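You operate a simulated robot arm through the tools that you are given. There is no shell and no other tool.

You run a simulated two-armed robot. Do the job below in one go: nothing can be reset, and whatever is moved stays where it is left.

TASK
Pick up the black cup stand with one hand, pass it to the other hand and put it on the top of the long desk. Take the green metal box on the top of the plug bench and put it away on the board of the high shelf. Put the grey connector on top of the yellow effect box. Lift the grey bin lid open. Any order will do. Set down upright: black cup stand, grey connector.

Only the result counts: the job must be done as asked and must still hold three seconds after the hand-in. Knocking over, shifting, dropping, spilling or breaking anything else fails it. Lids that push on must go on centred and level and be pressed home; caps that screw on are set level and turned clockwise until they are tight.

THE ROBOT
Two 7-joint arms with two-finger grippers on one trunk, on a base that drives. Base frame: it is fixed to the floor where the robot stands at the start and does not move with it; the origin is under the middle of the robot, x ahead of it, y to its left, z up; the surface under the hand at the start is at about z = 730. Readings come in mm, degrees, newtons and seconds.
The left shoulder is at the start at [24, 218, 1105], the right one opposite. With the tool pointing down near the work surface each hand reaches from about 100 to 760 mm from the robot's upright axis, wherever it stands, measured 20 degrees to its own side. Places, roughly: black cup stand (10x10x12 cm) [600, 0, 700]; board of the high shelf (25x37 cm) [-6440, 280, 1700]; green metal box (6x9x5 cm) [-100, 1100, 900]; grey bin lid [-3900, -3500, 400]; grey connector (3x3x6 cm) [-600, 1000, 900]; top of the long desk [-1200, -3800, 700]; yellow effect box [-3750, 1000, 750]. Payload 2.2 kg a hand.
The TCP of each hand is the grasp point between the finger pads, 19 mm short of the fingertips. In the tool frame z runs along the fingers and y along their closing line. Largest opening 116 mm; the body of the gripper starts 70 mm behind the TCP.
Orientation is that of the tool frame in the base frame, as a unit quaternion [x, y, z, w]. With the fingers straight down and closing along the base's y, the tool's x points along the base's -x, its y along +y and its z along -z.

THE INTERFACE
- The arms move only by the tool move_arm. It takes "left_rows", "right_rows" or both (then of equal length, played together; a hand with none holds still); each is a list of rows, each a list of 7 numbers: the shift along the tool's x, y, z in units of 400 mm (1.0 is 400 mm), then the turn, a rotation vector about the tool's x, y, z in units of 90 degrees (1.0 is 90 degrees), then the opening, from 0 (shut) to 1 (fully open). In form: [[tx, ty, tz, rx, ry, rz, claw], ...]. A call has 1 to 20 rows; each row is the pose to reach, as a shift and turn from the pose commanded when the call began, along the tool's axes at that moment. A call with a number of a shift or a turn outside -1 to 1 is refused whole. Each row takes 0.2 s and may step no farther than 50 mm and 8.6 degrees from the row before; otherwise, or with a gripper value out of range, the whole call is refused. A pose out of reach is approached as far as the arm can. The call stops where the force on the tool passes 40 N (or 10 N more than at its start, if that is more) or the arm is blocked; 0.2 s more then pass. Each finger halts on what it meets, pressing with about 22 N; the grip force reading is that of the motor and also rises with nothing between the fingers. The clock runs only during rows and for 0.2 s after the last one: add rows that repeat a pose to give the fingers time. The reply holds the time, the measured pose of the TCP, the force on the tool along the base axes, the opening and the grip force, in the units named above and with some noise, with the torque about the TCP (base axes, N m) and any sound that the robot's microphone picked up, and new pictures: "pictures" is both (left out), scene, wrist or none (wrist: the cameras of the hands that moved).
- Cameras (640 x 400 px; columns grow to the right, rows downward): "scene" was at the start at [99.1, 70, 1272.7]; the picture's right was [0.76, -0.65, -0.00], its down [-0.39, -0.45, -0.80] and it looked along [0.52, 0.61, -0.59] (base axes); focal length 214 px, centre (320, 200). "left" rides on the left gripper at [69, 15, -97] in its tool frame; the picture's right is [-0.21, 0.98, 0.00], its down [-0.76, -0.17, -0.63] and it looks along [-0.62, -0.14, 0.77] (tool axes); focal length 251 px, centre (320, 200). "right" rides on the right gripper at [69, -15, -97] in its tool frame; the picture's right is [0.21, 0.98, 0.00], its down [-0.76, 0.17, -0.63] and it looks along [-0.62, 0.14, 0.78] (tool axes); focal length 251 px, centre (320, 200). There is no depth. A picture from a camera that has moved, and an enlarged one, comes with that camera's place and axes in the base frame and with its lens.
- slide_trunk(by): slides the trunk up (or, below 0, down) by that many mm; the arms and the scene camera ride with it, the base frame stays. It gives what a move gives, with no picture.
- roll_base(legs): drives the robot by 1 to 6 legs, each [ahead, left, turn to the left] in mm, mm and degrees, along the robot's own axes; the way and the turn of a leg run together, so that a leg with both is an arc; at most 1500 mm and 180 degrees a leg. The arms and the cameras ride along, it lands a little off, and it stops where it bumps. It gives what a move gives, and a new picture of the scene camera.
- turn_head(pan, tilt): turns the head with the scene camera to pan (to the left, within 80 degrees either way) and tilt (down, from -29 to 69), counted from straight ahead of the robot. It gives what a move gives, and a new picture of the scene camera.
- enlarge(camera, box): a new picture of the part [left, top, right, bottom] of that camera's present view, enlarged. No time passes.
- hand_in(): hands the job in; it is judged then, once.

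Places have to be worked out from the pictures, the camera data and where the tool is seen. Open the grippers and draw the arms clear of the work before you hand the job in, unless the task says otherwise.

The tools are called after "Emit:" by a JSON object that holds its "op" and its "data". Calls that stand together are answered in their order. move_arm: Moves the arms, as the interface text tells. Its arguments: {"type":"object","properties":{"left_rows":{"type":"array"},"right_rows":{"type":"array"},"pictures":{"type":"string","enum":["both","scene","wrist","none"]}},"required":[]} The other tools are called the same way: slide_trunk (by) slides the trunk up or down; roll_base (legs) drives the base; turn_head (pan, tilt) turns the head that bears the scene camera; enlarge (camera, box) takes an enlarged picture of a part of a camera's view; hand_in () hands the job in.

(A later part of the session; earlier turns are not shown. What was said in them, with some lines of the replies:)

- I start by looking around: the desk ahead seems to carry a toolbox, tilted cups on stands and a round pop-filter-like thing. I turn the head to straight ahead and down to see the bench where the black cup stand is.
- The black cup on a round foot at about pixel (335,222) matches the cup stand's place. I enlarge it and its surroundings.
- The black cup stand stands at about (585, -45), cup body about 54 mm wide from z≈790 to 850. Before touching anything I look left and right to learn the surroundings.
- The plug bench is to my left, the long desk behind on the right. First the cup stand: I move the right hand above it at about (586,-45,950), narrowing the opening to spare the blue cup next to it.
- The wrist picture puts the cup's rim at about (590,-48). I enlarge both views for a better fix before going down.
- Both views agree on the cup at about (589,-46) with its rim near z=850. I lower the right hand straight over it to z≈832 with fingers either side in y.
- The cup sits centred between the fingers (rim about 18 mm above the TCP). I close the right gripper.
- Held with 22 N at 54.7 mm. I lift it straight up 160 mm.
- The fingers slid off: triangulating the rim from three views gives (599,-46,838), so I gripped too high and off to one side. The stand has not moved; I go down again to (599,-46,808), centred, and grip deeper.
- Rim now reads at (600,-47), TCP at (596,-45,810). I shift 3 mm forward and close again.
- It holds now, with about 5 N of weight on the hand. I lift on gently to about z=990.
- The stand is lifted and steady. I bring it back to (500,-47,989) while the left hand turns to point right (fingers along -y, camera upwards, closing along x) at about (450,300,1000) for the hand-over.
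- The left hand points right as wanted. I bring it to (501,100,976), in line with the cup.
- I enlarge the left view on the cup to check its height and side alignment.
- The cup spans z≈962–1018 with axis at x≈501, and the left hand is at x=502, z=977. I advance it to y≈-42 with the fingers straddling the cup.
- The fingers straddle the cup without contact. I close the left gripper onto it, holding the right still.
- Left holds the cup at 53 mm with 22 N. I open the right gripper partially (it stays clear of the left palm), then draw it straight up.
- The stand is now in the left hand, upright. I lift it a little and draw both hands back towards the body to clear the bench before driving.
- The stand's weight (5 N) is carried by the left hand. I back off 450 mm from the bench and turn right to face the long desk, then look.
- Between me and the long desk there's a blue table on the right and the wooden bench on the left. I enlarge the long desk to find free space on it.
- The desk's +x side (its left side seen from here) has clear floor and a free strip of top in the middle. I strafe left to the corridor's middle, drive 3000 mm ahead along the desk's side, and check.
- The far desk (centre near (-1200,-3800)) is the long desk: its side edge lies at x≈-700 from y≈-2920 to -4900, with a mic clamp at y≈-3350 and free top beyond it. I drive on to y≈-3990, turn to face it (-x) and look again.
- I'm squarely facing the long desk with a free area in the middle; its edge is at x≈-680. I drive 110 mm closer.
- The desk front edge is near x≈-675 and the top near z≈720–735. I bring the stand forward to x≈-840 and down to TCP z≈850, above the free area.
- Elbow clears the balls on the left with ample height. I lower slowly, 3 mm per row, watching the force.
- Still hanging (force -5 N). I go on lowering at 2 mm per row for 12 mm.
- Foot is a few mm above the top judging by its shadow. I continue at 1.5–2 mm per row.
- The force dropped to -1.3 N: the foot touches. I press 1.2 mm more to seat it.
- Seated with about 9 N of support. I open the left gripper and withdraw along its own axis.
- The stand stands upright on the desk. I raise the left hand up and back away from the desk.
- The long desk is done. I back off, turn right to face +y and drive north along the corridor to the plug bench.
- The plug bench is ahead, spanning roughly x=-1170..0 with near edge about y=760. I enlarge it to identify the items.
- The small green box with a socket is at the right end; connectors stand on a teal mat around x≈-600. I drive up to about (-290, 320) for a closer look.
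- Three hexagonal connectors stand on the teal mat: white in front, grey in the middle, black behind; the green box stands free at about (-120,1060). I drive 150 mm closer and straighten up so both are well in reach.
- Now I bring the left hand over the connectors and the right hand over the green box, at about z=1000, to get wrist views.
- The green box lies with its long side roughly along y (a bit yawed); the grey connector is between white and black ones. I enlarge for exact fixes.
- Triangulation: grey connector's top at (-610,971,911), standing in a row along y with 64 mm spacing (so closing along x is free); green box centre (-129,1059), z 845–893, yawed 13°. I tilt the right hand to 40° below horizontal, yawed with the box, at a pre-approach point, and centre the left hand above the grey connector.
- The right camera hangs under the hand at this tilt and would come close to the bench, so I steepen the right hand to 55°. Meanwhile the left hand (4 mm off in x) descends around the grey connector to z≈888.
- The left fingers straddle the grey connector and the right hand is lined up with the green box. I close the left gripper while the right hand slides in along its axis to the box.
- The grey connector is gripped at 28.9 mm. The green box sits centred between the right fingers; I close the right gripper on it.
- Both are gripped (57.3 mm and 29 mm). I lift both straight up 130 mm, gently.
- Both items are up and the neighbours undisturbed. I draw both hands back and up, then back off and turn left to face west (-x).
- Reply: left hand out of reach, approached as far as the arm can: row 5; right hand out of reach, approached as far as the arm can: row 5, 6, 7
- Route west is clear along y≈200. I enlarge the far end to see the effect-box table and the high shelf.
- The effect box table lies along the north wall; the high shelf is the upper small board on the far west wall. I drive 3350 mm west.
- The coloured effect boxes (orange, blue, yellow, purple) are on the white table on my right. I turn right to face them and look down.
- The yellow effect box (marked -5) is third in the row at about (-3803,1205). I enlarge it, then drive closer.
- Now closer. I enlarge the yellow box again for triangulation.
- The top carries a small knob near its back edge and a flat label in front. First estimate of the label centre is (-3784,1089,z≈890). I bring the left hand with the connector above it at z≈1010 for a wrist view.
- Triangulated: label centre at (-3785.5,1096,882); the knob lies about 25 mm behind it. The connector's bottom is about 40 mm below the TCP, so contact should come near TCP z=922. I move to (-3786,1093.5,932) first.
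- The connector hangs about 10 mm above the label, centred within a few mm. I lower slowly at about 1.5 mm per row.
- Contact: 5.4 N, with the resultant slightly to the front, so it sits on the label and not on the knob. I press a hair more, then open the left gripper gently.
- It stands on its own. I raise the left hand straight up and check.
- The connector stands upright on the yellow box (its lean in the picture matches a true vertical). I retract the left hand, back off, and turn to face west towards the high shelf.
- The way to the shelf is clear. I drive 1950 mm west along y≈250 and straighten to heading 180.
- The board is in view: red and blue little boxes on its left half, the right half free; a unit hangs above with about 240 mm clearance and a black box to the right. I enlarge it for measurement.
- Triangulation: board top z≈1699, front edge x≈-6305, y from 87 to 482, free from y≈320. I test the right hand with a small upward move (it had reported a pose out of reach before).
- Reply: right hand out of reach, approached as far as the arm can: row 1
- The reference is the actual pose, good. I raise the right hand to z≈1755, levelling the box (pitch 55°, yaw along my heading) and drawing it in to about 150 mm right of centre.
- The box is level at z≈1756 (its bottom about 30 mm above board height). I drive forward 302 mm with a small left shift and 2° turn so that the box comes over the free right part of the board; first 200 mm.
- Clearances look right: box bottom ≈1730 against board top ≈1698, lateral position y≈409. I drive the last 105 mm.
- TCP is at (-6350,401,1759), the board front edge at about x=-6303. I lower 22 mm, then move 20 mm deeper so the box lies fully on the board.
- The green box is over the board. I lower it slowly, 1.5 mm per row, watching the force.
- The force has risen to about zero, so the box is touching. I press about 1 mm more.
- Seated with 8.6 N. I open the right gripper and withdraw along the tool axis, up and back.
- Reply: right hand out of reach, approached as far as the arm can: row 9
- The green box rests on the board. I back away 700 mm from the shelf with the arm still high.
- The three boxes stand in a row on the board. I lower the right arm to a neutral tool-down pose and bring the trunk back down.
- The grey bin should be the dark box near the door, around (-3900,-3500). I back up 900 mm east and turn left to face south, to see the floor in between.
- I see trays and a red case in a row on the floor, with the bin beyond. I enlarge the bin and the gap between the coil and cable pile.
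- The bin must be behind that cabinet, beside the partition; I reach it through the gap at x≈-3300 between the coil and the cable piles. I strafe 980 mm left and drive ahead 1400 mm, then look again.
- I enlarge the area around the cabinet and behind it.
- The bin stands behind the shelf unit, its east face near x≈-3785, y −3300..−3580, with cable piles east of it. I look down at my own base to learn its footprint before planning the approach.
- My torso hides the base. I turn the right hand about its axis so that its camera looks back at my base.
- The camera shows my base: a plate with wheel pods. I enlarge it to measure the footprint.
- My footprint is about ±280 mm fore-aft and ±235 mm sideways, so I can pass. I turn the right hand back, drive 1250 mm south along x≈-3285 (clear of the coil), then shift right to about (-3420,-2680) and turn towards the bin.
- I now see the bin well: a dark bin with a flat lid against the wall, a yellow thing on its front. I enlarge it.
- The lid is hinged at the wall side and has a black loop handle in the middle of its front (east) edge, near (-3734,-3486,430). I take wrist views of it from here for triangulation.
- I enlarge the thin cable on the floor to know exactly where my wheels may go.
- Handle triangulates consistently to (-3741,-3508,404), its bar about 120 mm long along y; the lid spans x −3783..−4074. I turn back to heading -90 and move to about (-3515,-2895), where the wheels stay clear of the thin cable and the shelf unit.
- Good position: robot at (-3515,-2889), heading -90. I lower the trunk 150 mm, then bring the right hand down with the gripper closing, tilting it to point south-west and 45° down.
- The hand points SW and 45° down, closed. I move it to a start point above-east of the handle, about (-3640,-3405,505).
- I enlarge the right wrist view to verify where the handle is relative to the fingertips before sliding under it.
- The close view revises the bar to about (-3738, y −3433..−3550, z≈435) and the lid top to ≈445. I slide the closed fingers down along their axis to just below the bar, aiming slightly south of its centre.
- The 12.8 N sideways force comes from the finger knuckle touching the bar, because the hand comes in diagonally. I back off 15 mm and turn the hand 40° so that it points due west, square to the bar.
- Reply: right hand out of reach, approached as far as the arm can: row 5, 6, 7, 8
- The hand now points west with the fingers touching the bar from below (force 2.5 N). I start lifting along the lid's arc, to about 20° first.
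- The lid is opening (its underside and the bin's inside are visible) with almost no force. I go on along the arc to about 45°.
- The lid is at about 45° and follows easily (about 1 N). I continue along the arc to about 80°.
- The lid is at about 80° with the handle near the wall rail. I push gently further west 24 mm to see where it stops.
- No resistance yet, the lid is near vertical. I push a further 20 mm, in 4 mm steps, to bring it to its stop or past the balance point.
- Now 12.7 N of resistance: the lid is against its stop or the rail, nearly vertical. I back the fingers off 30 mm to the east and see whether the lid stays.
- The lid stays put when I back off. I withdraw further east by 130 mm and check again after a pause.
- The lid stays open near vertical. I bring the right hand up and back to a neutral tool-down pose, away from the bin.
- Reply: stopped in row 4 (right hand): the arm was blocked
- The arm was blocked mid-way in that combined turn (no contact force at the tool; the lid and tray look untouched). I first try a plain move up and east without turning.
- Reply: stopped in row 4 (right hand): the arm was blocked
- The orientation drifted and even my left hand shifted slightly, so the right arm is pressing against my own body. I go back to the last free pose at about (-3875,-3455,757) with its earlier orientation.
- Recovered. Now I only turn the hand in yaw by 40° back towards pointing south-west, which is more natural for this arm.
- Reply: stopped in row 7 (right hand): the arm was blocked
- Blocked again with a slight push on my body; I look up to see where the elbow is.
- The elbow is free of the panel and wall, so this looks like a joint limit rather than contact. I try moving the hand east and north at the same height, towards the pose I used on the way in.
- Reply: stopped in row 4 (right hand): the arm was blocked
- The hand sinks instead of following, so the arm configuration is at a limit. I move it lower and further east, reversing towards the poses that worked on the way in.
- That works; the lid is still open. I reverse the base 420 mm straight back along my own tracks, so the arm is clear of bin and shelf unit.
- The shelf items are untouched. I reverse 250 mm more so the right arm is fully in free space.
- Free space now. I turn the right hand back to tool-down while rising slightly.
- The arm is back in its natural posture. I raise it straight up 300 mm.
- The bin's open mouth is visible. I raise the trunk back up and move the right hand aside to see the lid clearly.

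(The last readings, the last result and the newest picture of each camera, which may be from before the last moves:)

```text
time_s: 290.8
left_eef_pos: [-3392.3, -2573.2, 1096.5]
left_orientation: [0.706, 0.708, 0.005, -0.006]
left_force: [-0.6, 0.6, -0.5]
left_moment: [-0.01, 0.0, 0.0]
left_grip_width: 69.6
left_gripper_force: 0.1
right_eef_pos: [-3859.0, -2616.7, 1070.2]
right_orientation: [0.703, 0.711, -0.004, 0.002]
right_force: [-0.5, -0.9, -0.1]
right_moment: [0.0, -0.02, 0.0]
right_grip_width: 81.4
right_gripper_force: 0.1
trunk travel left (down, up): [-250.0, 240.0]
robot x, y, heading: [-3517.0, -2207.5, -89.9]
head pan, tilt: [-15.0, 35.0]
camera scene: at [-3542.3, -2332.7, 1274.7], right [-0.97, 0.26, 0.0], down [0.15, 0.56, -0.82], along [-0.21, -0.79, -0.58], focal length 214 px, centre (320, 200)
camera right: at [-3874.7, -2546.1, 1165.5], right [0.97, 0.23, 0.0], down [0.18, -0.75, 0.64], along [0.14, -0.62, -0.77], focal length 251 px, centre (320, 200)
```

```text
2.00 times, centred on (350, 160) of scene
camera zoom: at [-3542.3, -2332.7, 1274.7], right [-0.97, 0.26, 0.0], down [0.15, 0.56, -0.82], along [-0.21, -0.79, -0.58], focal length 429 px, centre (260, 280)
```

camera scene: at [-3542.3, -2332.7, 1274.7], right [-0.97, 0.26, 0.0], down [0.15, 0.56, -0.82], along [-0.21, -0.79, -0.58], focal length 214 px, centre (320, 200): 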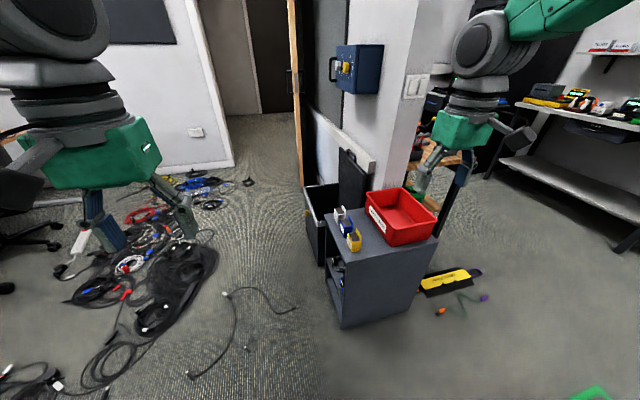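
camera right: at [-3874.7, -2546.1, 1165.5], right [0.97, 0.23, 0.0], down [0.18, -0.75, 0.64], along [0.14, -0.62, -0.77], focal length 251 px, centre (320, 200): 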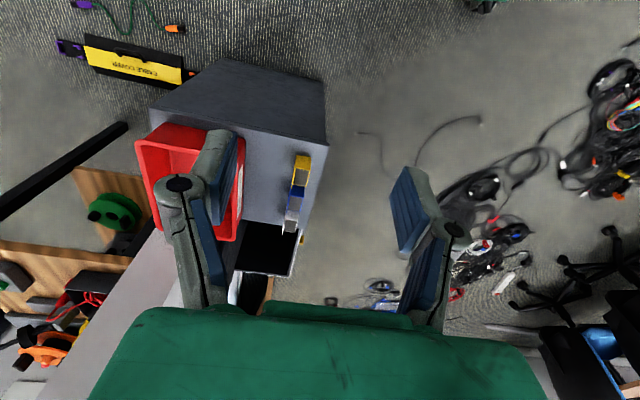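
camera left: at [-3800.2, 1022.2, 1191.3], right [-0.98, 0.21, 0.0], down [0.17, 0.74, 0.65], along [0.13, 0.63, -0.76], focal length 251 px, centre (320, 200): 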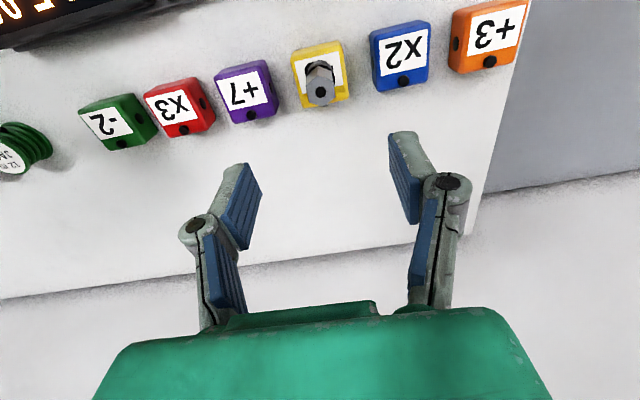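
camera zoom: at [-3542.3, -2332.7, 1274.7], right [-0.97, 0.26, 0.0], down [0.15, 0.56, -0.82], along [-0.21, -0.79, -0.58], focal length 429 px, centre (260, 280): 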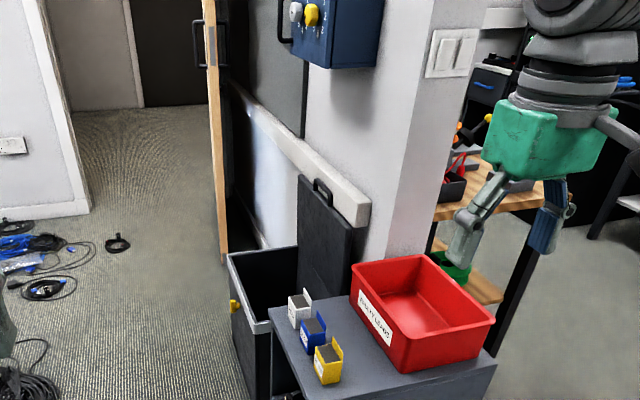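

The lid stands open against the wall and everything around is in place. I draw the right hand back and open both grippers.

Emit:
{"op": "move_arm", "data": {"left_rows": [[0, 0, 0, 0, 0, 0, 0.8], [0, 0, 0, 0, 0, 0, 1], [0, 0, 0, 0, 0, 0, 1], [0, 0, 0, 0, 0, 0, 1], [0, 0, 0, 0, 0, 0, 1]], "right_rows": [[0.0, 0.1, 0.0, 0, 0, 0, 0.8], [0.0, 0.2, 0.0, 0, 0, 0, 0.9], [0.0, 0.3, 0.0, 0, 0, 0, 1], [0.0, 0.4, 0.0, 0, 0, 0, 1], [0.0, 0.4, 0.0, 0, 0, 0, 1]], "pictures": "scene"}}

```text
time_s: 292.0
left_eef_pos: [-3391.1, -2573.0, 1097.0]
left_orientation: [0.706, 0.708, 0.004, -0.007]
left_force: [-0.1, -0.2, 0.6]
left_moment: [0.0, 0.0, -0.03]
left_grip_width: 115.8
left_gripper_force: 0.1
right_eef_pos: [-3696.8, -2613.3, 1072.1]
right_orientation: [0.702, 0.712, -0.004, 0.001]
right_force: [-0.3, 0.4, 0.3]
right_moment: [-0.01, -0.03, 0.0]
right_grip_width: 116.1
right_gripper_force: 0.0
trunk travel left (down, up): [-250.0, 240.0]
robot x, y, heading: [-3516.4, -2205.5, -90.0]
head pan, tilt: [-15.0, 35.0]
camera scene: at [-3539.0, -2332.7, 1274.8], right [-0.97, 0.26, 0.0], down [0.15, 0.56, -0.82], along [-0.21, -0.79, -0.58], focal length 214 px, centre (320, 200)
```

scene: 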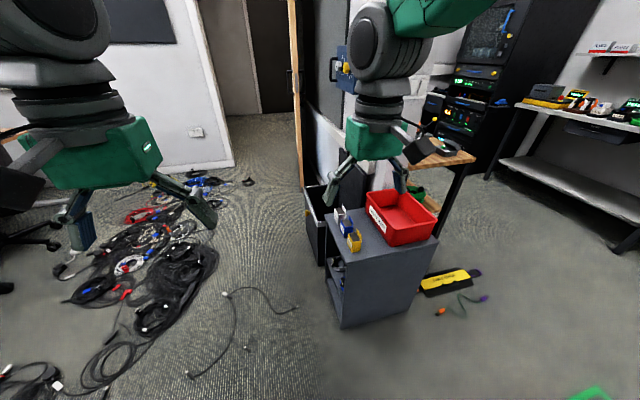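

All four parts are done: the stand was passed over and stands on the long desk, the green box is on the high shelf board, the connector stands upright on the yellow box, and the lid is open. Grippers are open and the arms are clear, so I hand in.

Emit:
{"op": "hand_in", "data": {}}

```text
The job is handed in.
```

I did all four parts and handed the job in. I don't have the judge's result. I last looked at the first three just after setting each one down; the lid I checked shortly before handing in.

- **Black cup stand:** I picked it up with the right hand, passed it to the left, and set it upright on the far desk, at about (-840, -3948). I took that desk to be the long desk because its centre matches the place you gave. My first grip slipped off during the lift, but the stand did not move, and the second grip held.
- **Green metal box:** it sits upright on the right half of the high shelf board, beside the red and blue boxes.
- **Grey connector:** it stands upright on the label of the yellow effect box, just in front of the small knob.
- **Grey bin lid:** it is open and nearly vertical against the wall rail. It had stayed there for more than 20 seconds after I let go.

While I was pulling back from the bin, the right arm was blocked three times. I felt no contact force at the hand, so I think it was a joint limit. The bin, the open lid and the items on the shelf unit beside it looked undisturbed afterwards.
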